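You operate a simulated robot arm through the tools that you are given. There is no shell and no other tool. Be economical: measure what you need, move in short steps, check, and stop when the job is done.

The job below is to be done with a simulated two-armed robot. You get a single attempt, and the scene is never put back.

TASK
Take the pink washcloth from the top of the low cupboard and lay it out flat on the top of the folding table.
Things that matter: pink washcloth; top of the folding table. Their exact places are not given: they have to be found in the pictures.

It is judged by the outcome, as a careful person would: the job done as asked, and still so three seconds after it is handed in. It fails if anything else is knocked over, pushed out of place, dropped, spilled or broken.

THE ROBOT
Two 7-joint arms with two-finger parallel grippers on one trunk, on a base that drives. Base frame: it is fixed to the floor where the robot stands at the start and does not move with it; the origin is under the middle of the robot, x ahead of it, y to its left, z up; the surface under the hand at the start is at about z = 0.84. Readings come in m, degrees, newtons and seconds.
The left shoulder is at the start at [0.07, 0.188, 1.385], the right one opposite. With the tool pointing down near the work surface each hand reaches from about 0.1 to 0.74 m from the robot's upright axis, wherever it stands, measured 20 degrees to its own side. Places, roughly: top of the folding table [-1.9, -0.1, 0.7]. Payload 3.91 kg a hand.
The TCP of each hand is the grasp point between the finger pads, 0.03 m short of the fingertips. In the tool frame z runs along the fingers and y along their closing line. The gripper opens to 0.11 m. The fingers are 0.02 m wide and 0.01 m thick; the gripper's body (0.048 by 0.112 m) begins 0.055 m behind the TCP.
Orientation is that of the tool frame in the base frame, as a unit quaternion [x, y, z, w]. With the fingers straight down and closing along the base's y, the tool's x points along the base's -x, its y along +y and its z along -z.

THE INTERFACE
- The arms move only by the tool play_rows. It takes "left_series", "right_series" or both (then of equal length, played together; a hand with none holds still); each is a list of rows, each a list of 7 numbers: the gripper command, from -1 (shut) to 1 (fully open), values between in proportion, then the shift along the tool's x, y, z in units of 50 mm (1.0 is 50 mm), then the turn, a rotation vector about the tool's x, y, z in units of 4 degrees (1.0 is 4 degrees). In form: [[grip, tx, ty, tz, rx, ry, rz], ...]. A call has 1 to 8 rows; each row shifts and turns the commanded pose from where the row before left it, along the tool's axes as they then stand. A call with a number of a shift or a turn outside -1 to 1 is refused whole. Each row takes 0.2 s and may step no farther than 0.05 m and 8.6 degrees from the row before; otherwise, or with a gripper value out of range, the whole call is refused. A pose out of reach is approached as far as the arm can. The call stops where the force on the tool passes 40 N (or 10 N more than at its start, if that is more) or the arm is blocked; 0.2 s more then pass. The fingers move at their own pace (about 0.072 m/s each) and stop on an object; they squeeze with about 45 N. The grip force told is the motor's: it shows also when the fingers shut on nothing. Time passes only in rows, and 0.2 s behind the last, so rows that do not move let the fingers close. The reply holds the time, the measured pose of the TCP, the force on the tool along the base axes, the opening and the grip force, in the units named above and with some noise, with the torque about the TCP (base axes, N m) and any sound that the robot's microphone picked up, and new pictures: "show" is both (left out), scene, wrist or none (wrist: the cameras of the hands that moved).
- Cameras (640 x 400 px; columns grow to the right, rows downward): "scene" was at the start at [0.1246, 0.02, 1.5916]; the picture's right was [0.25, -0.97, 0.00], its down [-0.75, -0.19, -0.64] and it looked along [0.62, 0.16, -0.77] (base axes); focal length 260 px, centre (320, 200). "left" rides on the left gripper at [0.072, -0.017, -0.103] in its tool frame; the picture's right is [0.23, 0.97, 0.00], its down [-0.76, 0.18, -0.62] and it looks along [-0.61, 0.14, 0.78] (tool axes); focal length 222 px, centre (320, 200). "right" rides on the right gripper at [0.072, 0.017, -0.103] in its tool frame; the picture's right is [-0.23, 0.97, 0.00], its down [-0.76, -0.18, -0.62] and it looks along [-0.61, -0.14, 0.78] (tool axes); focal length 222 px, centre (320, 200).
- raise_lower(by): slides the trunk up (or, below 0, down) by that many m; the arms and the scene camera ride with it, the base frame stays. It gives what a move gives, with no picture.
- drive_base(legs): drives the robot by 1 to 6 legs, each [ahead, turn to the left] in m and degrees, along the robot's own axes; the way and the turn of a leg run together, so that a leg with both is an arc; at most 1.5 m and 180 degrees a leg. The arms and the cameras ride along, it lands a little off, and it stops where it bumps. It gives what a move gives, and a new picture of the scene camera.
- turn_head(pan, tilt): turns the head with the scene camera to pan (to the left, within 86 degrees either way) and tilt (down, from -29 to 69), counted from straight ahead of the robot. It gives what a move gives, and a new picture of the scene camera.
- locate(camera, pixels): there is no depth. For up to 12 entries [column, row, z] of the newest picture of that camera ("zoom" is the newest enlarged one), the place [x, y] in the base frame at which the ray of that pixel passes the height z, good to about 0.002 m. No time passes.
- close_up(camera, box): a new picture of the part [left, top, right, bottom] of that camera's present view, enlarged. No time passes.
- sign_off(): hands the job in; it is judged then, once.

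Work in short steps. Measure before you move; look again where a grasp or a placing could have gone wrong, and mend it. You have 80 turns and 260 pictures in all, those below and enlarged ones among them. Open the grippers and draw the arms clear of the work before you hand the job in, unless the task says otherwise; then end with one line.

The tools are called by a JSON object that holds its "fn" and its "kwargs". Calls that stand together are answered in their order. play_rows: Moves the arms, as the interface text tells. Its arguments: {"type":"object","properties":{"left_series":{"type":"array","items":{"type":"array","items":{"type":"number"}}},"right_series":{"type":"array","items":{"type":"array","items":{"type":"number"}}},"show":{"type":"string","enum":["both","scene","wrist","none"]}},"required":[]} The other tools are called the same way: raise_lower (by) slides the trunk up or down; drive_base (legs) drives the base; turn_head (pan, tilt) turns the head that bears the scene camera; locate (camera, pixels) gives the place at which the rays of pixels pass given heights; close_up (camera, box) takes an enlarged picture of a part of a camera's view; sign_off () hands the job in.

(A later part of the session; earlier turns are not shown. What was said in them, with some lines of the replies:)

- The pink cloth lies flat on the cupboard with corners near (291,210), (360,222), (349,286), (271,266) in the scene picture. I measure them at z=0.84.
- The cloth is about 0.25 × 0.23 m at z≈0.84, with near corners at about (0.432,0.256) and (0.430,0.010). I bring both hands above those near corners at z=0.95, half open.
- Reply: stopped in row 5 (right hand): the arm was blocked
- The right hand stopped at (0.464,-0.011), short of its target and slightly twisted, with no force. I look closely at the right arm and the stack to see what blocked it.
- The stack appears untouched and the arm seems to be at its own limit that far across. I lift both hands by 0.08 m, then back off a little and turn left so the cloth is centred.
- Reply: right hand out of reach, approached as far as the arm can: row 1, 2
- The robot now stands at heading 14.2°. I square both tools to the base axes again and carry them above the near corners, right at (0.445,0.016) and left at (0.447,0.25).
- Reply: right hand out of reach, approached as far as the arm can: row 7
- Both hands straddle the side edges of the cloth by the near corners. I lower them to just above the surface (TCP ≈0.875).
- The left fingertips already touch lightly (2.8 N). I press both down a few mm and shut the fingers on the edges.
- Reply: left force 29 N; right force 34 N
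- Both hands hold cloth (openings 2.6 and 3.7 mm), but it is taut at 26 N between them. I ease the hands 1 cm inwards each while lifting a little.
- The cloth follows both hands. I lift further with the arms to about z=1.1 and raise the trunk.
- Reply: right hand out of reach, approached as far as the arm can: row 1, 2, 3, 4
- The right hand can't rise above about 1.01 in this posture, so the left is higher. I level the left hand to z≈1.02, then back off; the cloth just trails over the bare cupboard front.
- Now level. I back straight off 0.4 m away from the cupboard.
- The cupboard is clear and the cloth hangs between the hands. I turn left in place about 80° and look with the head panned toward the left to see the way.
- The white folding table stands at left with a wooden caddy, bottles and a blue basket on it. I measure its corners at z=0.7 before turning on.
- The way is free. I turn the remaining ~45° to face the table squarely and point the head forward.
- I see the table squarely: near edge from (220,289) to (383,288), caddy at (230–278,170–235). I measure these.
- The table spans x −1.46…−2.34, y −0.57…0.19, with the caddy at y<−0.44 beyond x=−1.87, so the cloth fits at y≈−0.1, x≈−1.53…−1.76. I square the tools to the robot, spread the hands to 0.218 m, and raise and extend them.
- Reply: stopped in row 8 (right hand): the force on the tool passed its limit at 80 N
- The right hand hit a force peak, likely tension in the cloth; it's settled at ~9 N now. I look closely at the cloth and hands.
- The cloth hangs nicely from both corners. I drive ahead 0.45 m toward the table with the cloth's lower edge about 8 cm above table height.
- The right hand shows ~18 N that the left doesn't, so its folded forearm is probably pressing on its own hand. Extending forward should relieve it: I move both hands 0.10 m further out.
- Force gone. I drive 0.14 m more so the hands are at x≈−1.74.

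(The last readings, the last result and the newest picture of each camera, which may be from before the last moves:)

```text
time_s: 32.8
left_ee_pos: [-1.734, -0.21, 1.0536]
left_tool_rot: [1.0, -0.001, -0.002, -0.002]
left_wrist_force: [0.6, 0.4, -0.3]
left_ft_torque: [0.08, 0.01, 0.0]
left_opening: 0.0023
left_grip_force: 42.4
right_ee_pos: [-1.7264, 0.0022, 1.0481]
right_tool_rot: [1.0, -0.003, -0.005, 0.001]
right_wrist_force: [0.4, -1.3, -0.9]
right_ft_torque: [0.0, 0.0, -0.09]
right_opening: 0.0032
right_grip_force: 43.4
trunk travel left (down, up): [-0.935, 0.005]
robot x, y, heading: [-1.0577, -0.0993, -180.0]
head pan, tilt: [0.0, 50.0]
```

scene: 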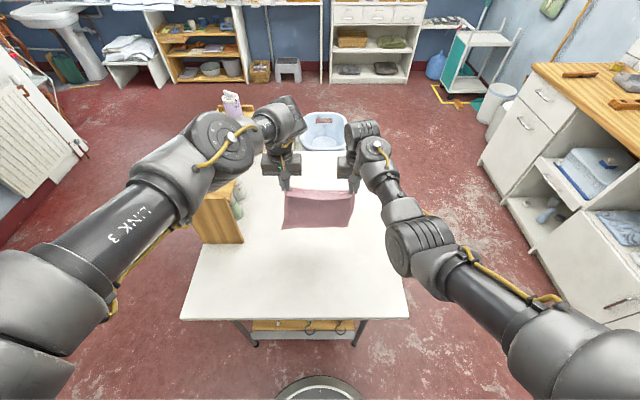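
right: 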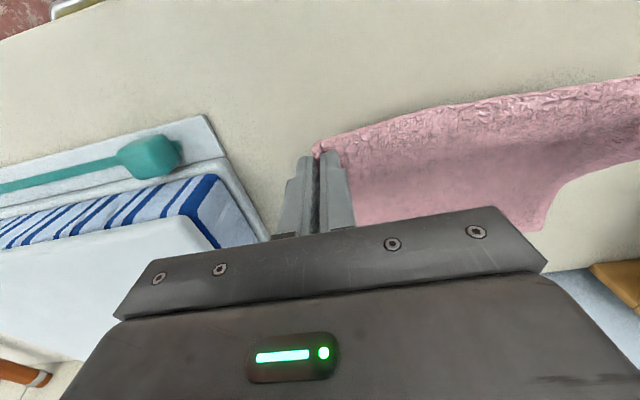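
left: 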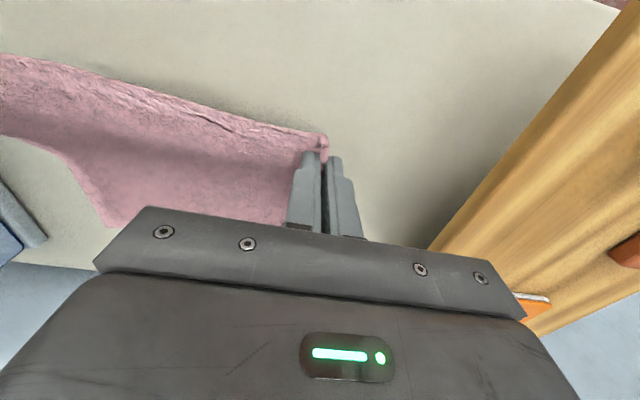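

The robot is at x=−1.058 with the table's near edge well below and the cloth over it. I lower both hands 0.10 m so the free edge just meets the table, also evening the heights.

{"fn": "play_rows", "kwargs": {"left_series": [[-1, 0, 0, 0.53, 0, 0, 0], [-1, 0, 0, 0.53, 0, 0, 0], [-1, 0, 0, 0.53, 0, 0, 0], [-1, 0, 0, 0.53, 0, 0, 0]], "right_series": [[-1, 0, 0, 0.5, 0, 0, 0], [-1, 0, 0, 0.5, 0, 0, 0], [-1, 0, 0, 0.5, 0, 0, 0], [-1, 0, 0, 0.5, 0, 0, 0]]}}

{"fn": "close_up", "kwargs": {"camera": "scene", "box": [220, 120, 420, 260]}}

```text
time_s: 33.8
left_ee_pos: [-1.716, -0.203, 0.9688]
left_tool_rot: [1.0, 0.0, -0.002, -0.001]
left_wrist_force: [0.2, 0.3, -0.8]
left_ft_torque: [0.08, -0.02, -0.03]
left_opening: 0.0023
left_grip_force: 42.4
left hand out of reach, approached as far as the arm can: row 2, 3, 4
right_ee_pos: [-1.7322, 0.0022, 0.9453]
right_tool_rot: [1.0, -0.003, -0.004, 0.001]
right_wrist_force: [-0.6, -0.6, -0.1]
right_ft_torque: [0.0, 0.02, -0.1]
right_opening: 0.0033
right_grip_force: 42.9
trunk travel left (down, up): [-0.935, 0.005]
robot x, y, heading: [-1.0583, -0.0986, -179.9]
head pan, tilt: [0.0, 50.0]
```

scene: 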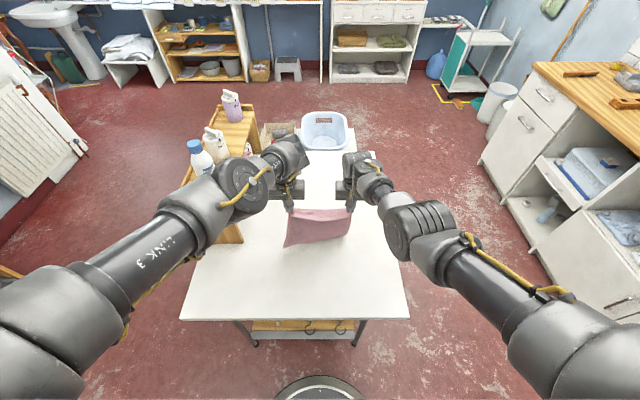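
right: 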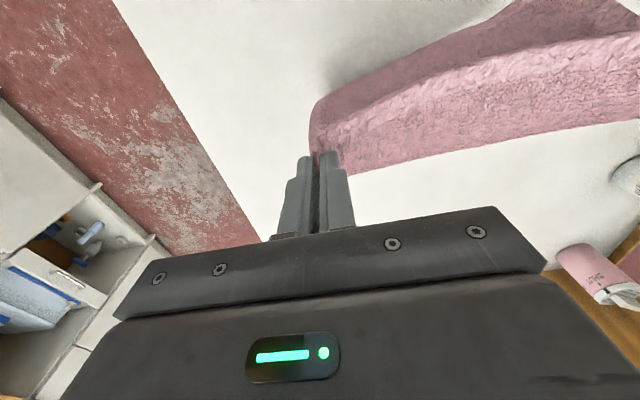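
left: 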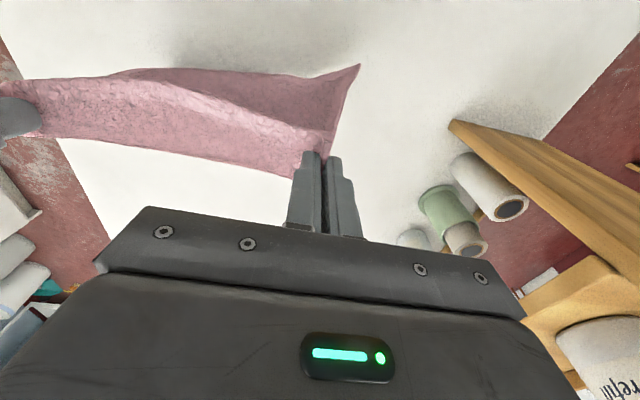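

```text
2.86 times, centred on (320, 190) of scene
```

zoom: 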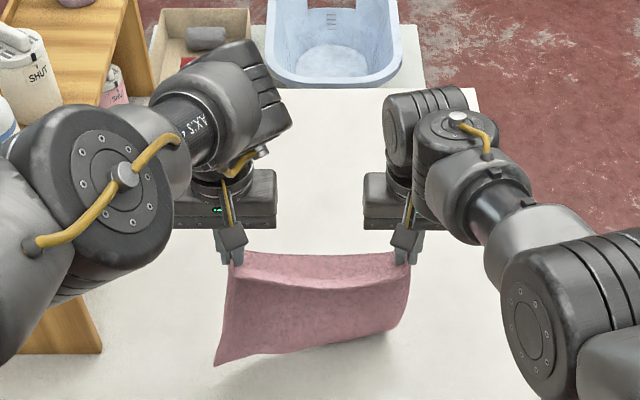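

The left hand lagged (z 0.969 vs 0.945) at its reach limit; the free edge is just at the table. I level the hands while beginning the pull toward the robot.

{"fn": "play_rows", "kwargs": {"left_series": [[-1, 0.16, 0, 0.29, 0, 0, 0], [-1, 0.16, 0, 0.29, 0, 0, 0], [-1, 0.45, 0, 0.25, 0, 0, 0], [-1, 0.45, 0, 0.25, 0, 0, 0]], "right_series": [[-1, 0.32, 0, 0.05, 0, 0, 0], [-1, 0.32, 0, 0.05, 0, 0, 0], [-1, 0.45, 0, 0.25, 0, 0, 0], [-1, 0.45, 0, 0.25, 0, 0, 0]], "show": "scene"}}

{"fn": "close_up", "kwargs": {"camera": "scene", "box": [220, 120, 420, 260]}}

```text
time_s: 34.8
left_ee_pos: [-1.6534, -0.2052, 0.9178]
left_tool_rot: [1.0, 0.0, -0.003, -0.001]
left_wrist_force: [-0.6, 0.4, 0.4]
left_ft_torque: [0.08, 0.02, 0.0]
left_opening: 0.0024
left_grip_force: 42.0
right_ee_pos: [-1.6528, -0.0005, 0.9173]
right_tool_rot: [1.0, -0.004, -0.005, 0.001]
right_wrist_force: [0.0, 0.1, -0.3]
right_ft_torque: [0.01, -0.01, -0.08]
right_opening: 0.0031
right_grip_force: 43.6
trunk travel left (down, up): [-0.935, 0.005]
robot x, y, heading: [-1.0572, -0.1019, -179.8]
head pan, tilt: [0.0, 50.0]
```

scene: 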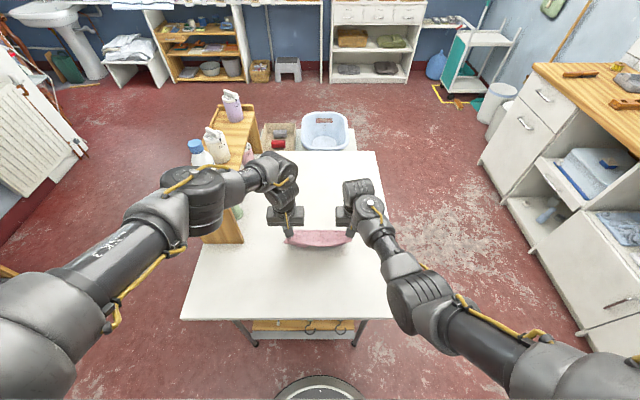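

```text
2.86 times, centred on (320, 190) of scene
```

zoom: 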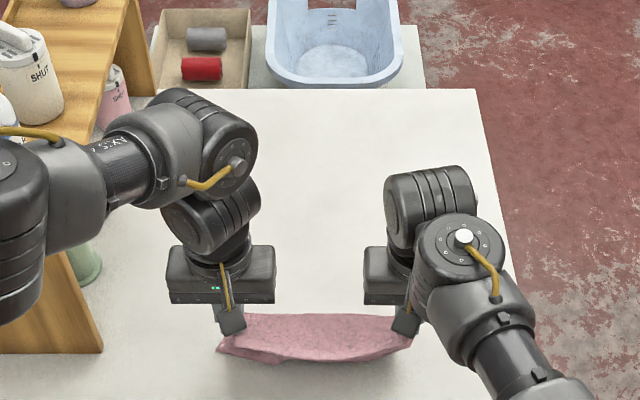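

The cloth now trails away from me onto the table. I keep pulling back and lowering in steps, spreading the hands slightly to take out the sag.

{"fn": "play_rows", "kwargs": {"left_series": [[-1, 0.43, 0.06, 0.375, 0, 0, 0], [-1, 0.43, 0.06, 0.375, 0, 0, 0], [-1, 0.45, 0, 0.5, 0, 0, 0], [-1, 0.45, 0, 0.5, 0, 0, 0]], "right_series": [[-1, 0.43, -0.06, 0.375, 0, 0, 0], [-1, 0.43, -0.06, 0.375, 0, 0, 0], [-1, 0.45, 0, 0.5, 0, 0, 0], [-1, 0.45, 0, 0.5, 0, 0, 0]]}}

{"fn": "close_up", "kwargs": {"camera": "scene", "box": [220, 150, 420, 290]}}

```text
time_s: 35.8
left_ee_pos: [-1.5676, -0.2086, 0.8281]
left_tool_rot: [1.0, 0.001, -0.002, -0.002]
left_wrist_force: [0.4, 1.3, 0.0]
left_ft_torque: [0.11, 0.01, -0.01]
left_opening: 0.0023
left_grip_force: 42.7
right_ee_pos: [-1.5657, 0.0063, 0.8294]
right_tool_rot: [1.0, -0.004, -0.005, 0.002]
right_wrist_force: [0.2, -1.2, 1.4]
right_ft_torque: [-0.03, 0.02, -0.05]
right_opening: 0.0031
right_grip_force: 43.4
trunk travel left (down, up): [-0.935, 0.005]
robot x, y, heading: [-1.0573, -0.1018, -179.7]
head pan, tilt: [0.0, 50.0]
```

scene: 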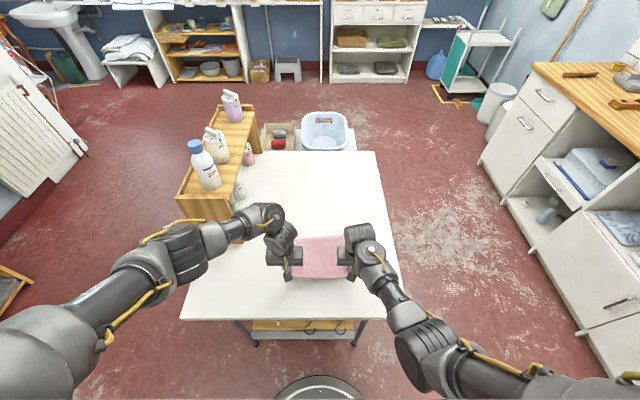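
right: 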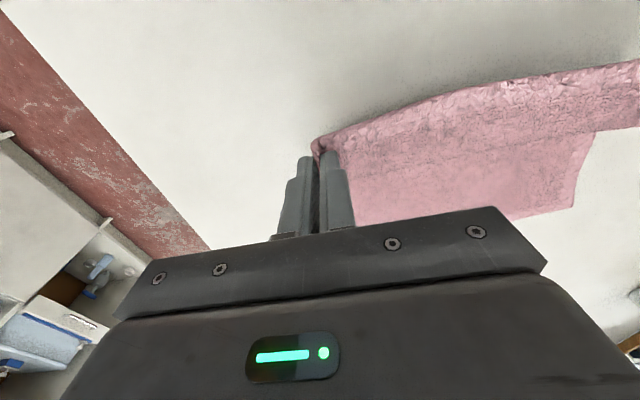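
left: 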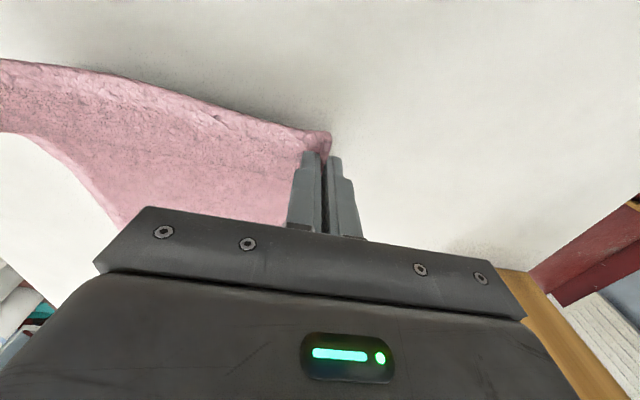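

```text
2.86 times, centred on (320, 220) of scene
```

zoom: 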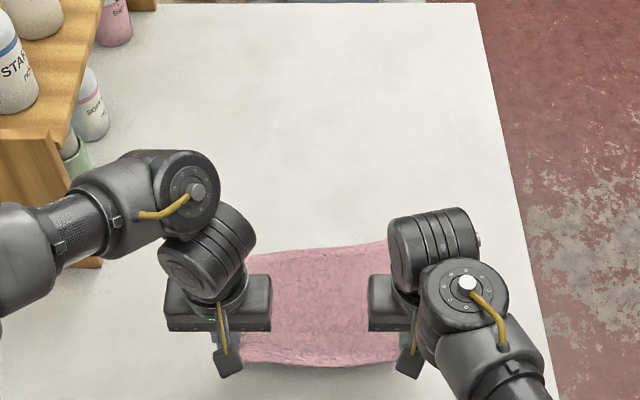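

The cloth lies forward neatly. I finish lowering to just above the table with a little more pull back and spread.

{"fn": "play_rows", "kwargs": {"left_series": [[-1, 0.25, 0.02, 0.45, 0, 0, 0], [-1, 0.25, 0.02, 0.45, 0, 0, 0], [-1, 0.15, 0.02, 0.45, 0, 0, 0], [-1, 0.1, 0.02, 0.43, 0, 0, 0]], "right_series": [[-1, 0.25, -0.02, 0.45, 0, 0, 0], [-1, 0.25, -0.02, 0.45, 0, 0, 0], [-1, 0.15, -0.02, 0.45, 0, 0, 0], [-1, 0.1, -0.02, 0.45, 0, 0, 0]]}}

{"fn": "close_up", "kwargs": {"camera": "scene", "box": [220, 150, 420, 290]}}

```text
time_s: 36.5
left_ee_pos: [-1.5381, -0.2091, 0.7726]
left_tool_rot: [1.0, -0.001, -0.005, -0.003]
left_wrist_force: [3.4, 0.7, 15.4]
left_ft_torque: [0.09, -0.14, 0.0]
left_opening: 0.0024
left_grip_force: 42.5
right_ee_pos: [-1.5379, 0.0062, 0.7723]
right_tool_rot: [1.0, -0.003, -0.009, 0.002]
right_wrist_force: [2.6, -0.7, 11.3]
right_ft_torque: [-0.12, -0.14, -0.04]
right_opening: 0.0032
right_grip_force: 43.2
trunk travel left (down, up): [-0.935, 0.005]
robot x, y, heading: [-1.053, -0.1025, -180.1]
head pan, tilt: [0.0, 50.0]
stopped in row 3 (left hand): the force on the tool passed its limit at 60 N (the readings are from after the stop); the commanded pose is now the measured one
```

scene: 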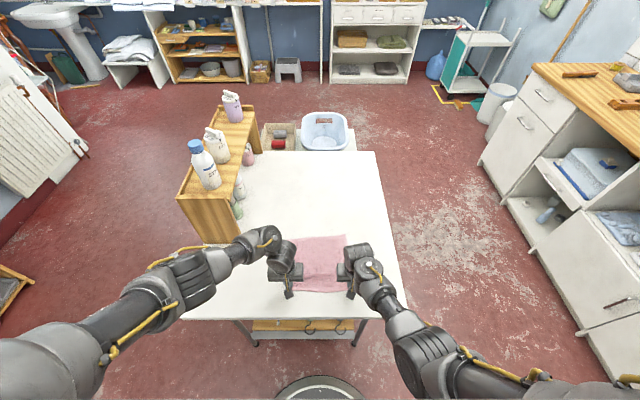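
right: 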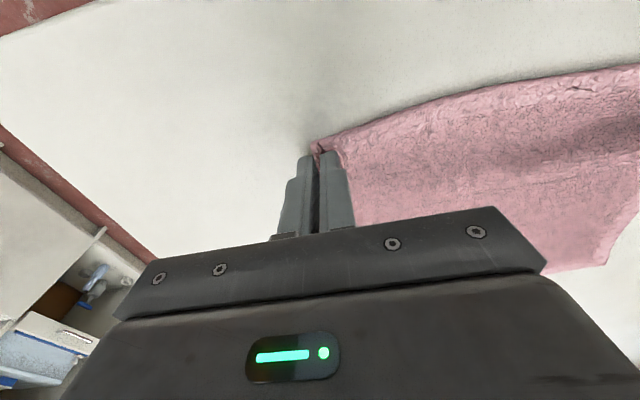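
left: 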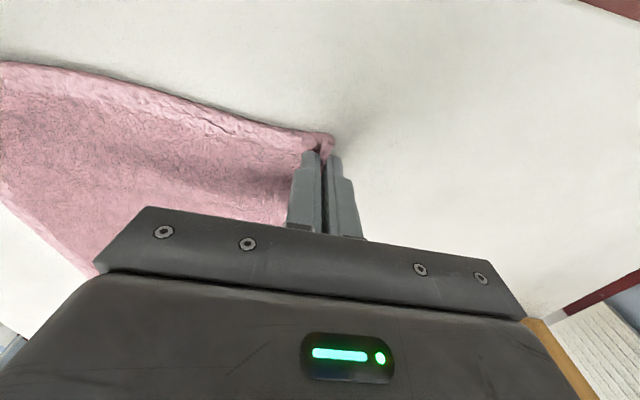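

```text
2.86 times, centred on (320, 220) of scene
```

zoom: 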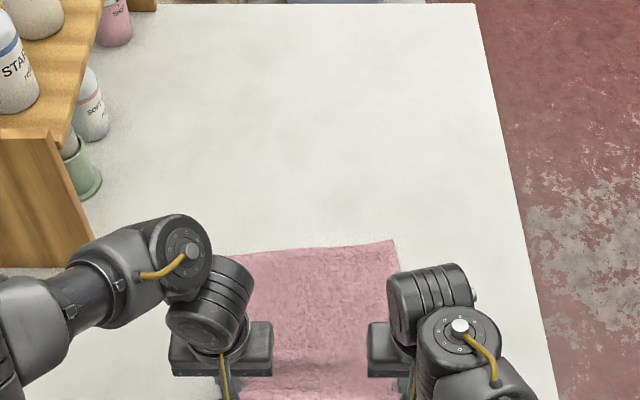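

Fingertips touch the table: its top is at about z=0.742. I lift 3 mm, pull back 1.2 cm to smooth the cloth and spread a touch.

{"fn": "play_rows", "kwargs": {"left_series": [[-1, 0, 0, -0.06, 0, 0, 0], [-1, 0.12, 0.05, 0, 0, 0, 0], [-1, 0.12, 0.05, 0, 0, 0, 0]], "right_series": [[-1, 0, 0, -0.06, 0, 0, 0], [-1, 0.12, -0.05, 0, 0, 0, 0], [-1, 0.12, -0.05, 0, 0, 0, 0]]}}

{"fn": "close_up", "kwargs": {"camera": "scene", "box": [220, 200, 420, 340]}}

```text
time_s: 37.4
left_ee_pos: [-1.5266, -0.2131, 0.7738]
left_tool_rot: [1.0, -0.002, -0.005, -0.003]
left_wrist_force: [-0.4, 11.0, 4.4]
left_ft_torque: [0.4, -0.02, 0.04]
left_opening: 0.0025
left_grip_force: 42.4
right_ee_pos: [-1.5248, 0.0136, 0.7736]
right_tool_rot: [1.0, -0.002, -0.008, 0.003]
right_wrist_force: [0.1, -10.4, 2.0]
right_ft_torque: [-0.35, -0.01, -0.03]
right_opening: 0.0032
right_grip_force: 43.1
trunk travel left (down, up): [-0.935, 0.005]
robot x, y, heading: [-1.0576, -0.1009, -180.0]
head pan, tilt: [0.0, 50.0]
```

scene: 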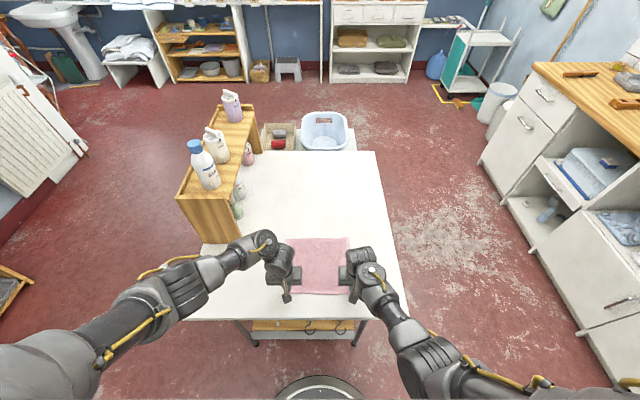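
right: 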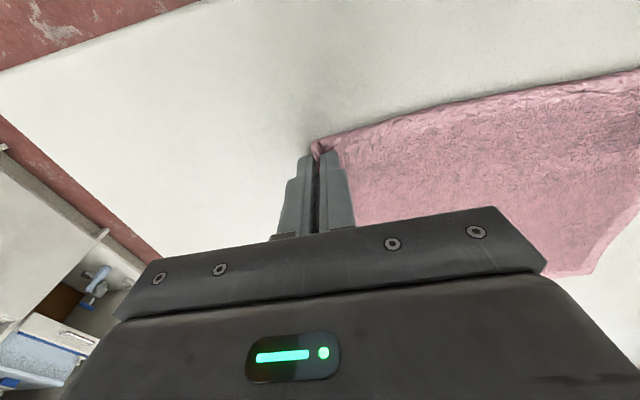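
left: 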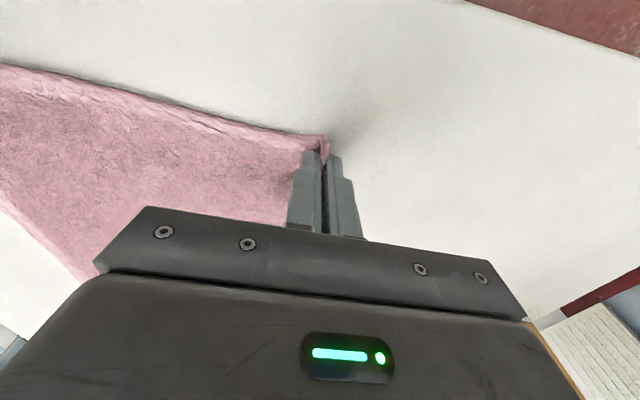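

```text
2.86 times, centred on (320, 270) of scene
```

zoom: 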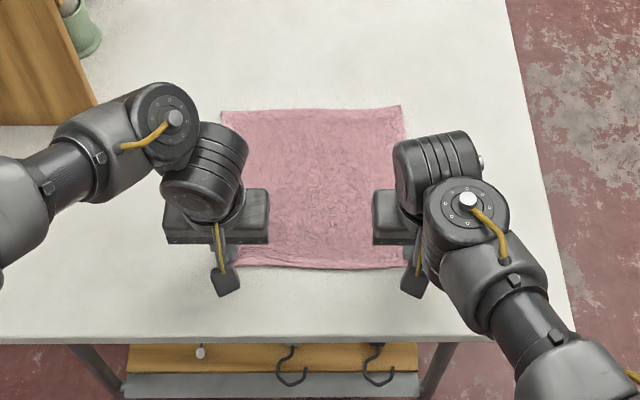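

The cloth is spread flat. I open the fingers modestly (≈2 cm) and lift straight up.

{"fn": "play_rows", "kwargs": {"left_series": [[-0.65, 0, 0, 0, 0, 0, 0], [-0.65, 0, 0, 0, 0, 0, 0], [-0.65, 0, 0, -0.3, 0, 0, 0], [-0.65, 0, 0, -0.6, 0, 0, 0], [-0.65, 0, 0, -0.8, 0, 0, 0]], "right_series": [[-0.65, 0, 0, 0, 0, 0, 0], [-0.65, 0, 0, 0, 0, 0, 0], [-0.65, 0, 0, -0.3, 0, 0, 0], [-0.65, 0, 0, -0.6, 0, 0, 0], [-0.65, 0, 0, -0.8, 0, 0, 0]]}}

{"fn": "close_up", "kwargs": {"camera": "scene", "box": [220, 200, 420, 340]}}

```text
time_s: 38.5
left_ee_pos: [-1.526, -0.2159, 0.8582]
left_tool_rot: [1.0, 0.0, -0.004, -0.002]
left_wrist_force: [-0.1, -0.4, -0.4]
left_ft_torque: [0.0, 0.03, -0.03]
left_opening: 0.0191
left_grip_force: 0.1
right_ee_pos: [-1.5246, 0.0138, 0.8578]
right_tool_rot: [1.0, -0.004, -0.007, 0.003]
right_wrist_force: [-0.9, -0.2, 0.0]
right_ft_torque: [-0.02, -0.01, 0.02]
right_opening: 0.019
right_grip_force: 0.1
trunk travel left (down, up): [-0.935, 0.005]
robot x, y, heading: [-1.0611, -0.1018, -179.8]
head pan, tilt: [0.0, 50.0]
```

scene: 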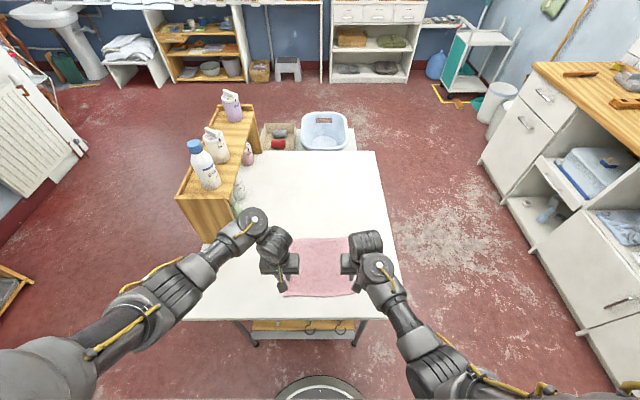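
right: 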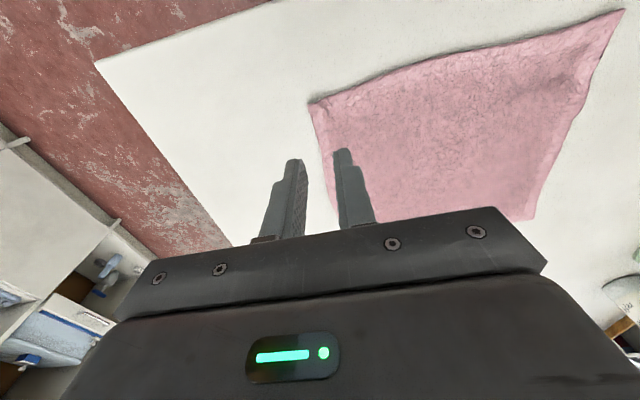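
left: 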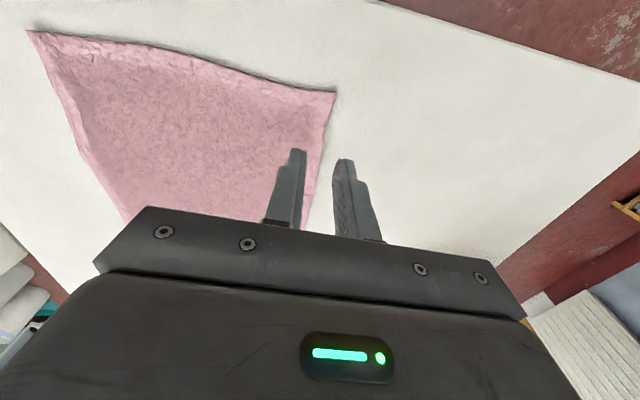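

```text
2.86 times, centred on (320, 270) of scene
```

zoom: 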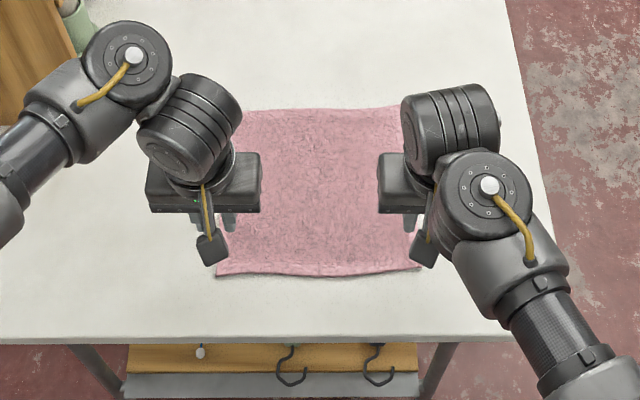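

The cloth is released and lies flat. I raise the hands a little more with grippers open and back the robot away.

{"fn": "play_rows", "kwargs": {"left_series": [[0, 0, 0, -0.6, 0, 0, 0], [0.5, 0, 0, -0.6, 0, 0, 0], [0.5, 0, 0, 0, 0, 0, 0]], "right_series": [[0, 0, 0, -0.6, 0, 0, 0], [0.5, 0, 0, -0.6, 0, 0, 0], [0.5, 0, 0, 0, 0, 0, 0]], "show": "none"}}

{"fn": "drive_base", "kwargs": {"legs": [[-0.4, 0]]}}

{"fn": "close_up", "kwargs": {"camera": "scene", "box": [220, 110, 420, 250]}}

```text
time_s: 39.4
left_ee_pos: [-1.5264, -0.2167, 0.9174]
left_tool_rot: [1.0, -0.001, -0.003, -0.002]
left_wrist_force: [-0.1, 0.6, -0.1]
left_ft_torque: [0.02, 0.01, 0.02]
left_opening: 0.0824
left_grip_force: 0.0
right_ee_pos: [-1.5258, 0.0134, 0.9177]
right_tool_rot: [1.0, -0.003, -0.007, 0.001]
right_wrist_force: [0.5, 0.5, 0.3]
right_ft_torque: [0.01, 0.01, 0.04]
right_opening: 0.0826
right_grip_force: 0.0
trunk travel left (down, up): [-0.935, 0.005]
robot x, y, heading: [-1.0591, -0.1004, -179.9]
head pan, tilt: [0.0, 50.0]
```

```text
time_s: 41.9
left_ee_pos: [-1.1205, -0.2123, 0.917]
left_tool_rot: [1.0, -0.007, -0.004, -0.001]
left_wrist_force: [-0.2, -0.6, 0.0]
left_ft_torque: [-0.03, -0.01, 0.03]
left_opening: 0.0825
left_grip_force: 0.0
right_ee_pos: [-1.1165, 0.0174, 0.9163]
right_tool_rot: [1.0, -0.01, -0.007, 0.003]
right_wrist_force: [0.6, -0.6, -0.5]
right_ft_torque: [0.0, 0.06, -0.01]
right_opening: 0.0823
right_grip_force: 0.0
trunk travel left (down, up): [-0.935, 0.005]
robot x, y, heading: [-0.6468, -0.1028, 179.5]
head pan, tilt: [0.0, 50.0]
```

scene: 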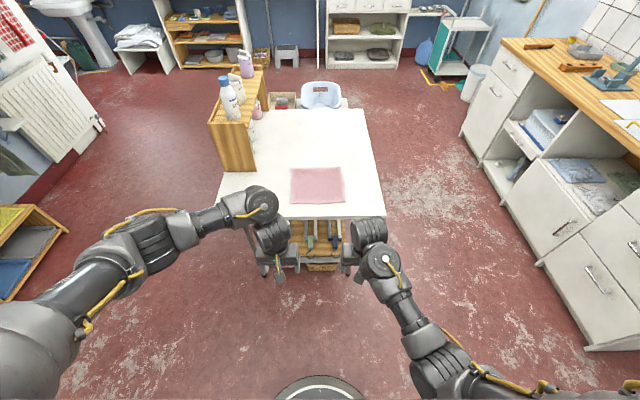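

```text
2.86 times, centred on (320, 180) of scene
```

zoom: 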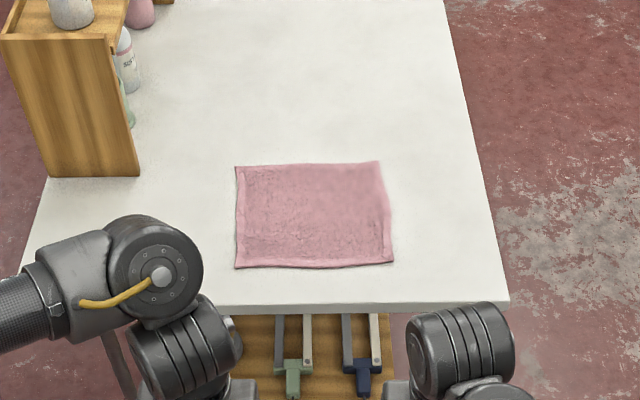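

The cloth lies flat, wholly on the table, with all else in place and the arms clear and open. I hand it in.

{"fn": "sign_off", "kwargs": {}}

```text
The job is handed in.
```

The pink washcloth is laid out flat on the top of the folding table, both grippers are open and clear of it, and I saw nothing else moved or knocked over.
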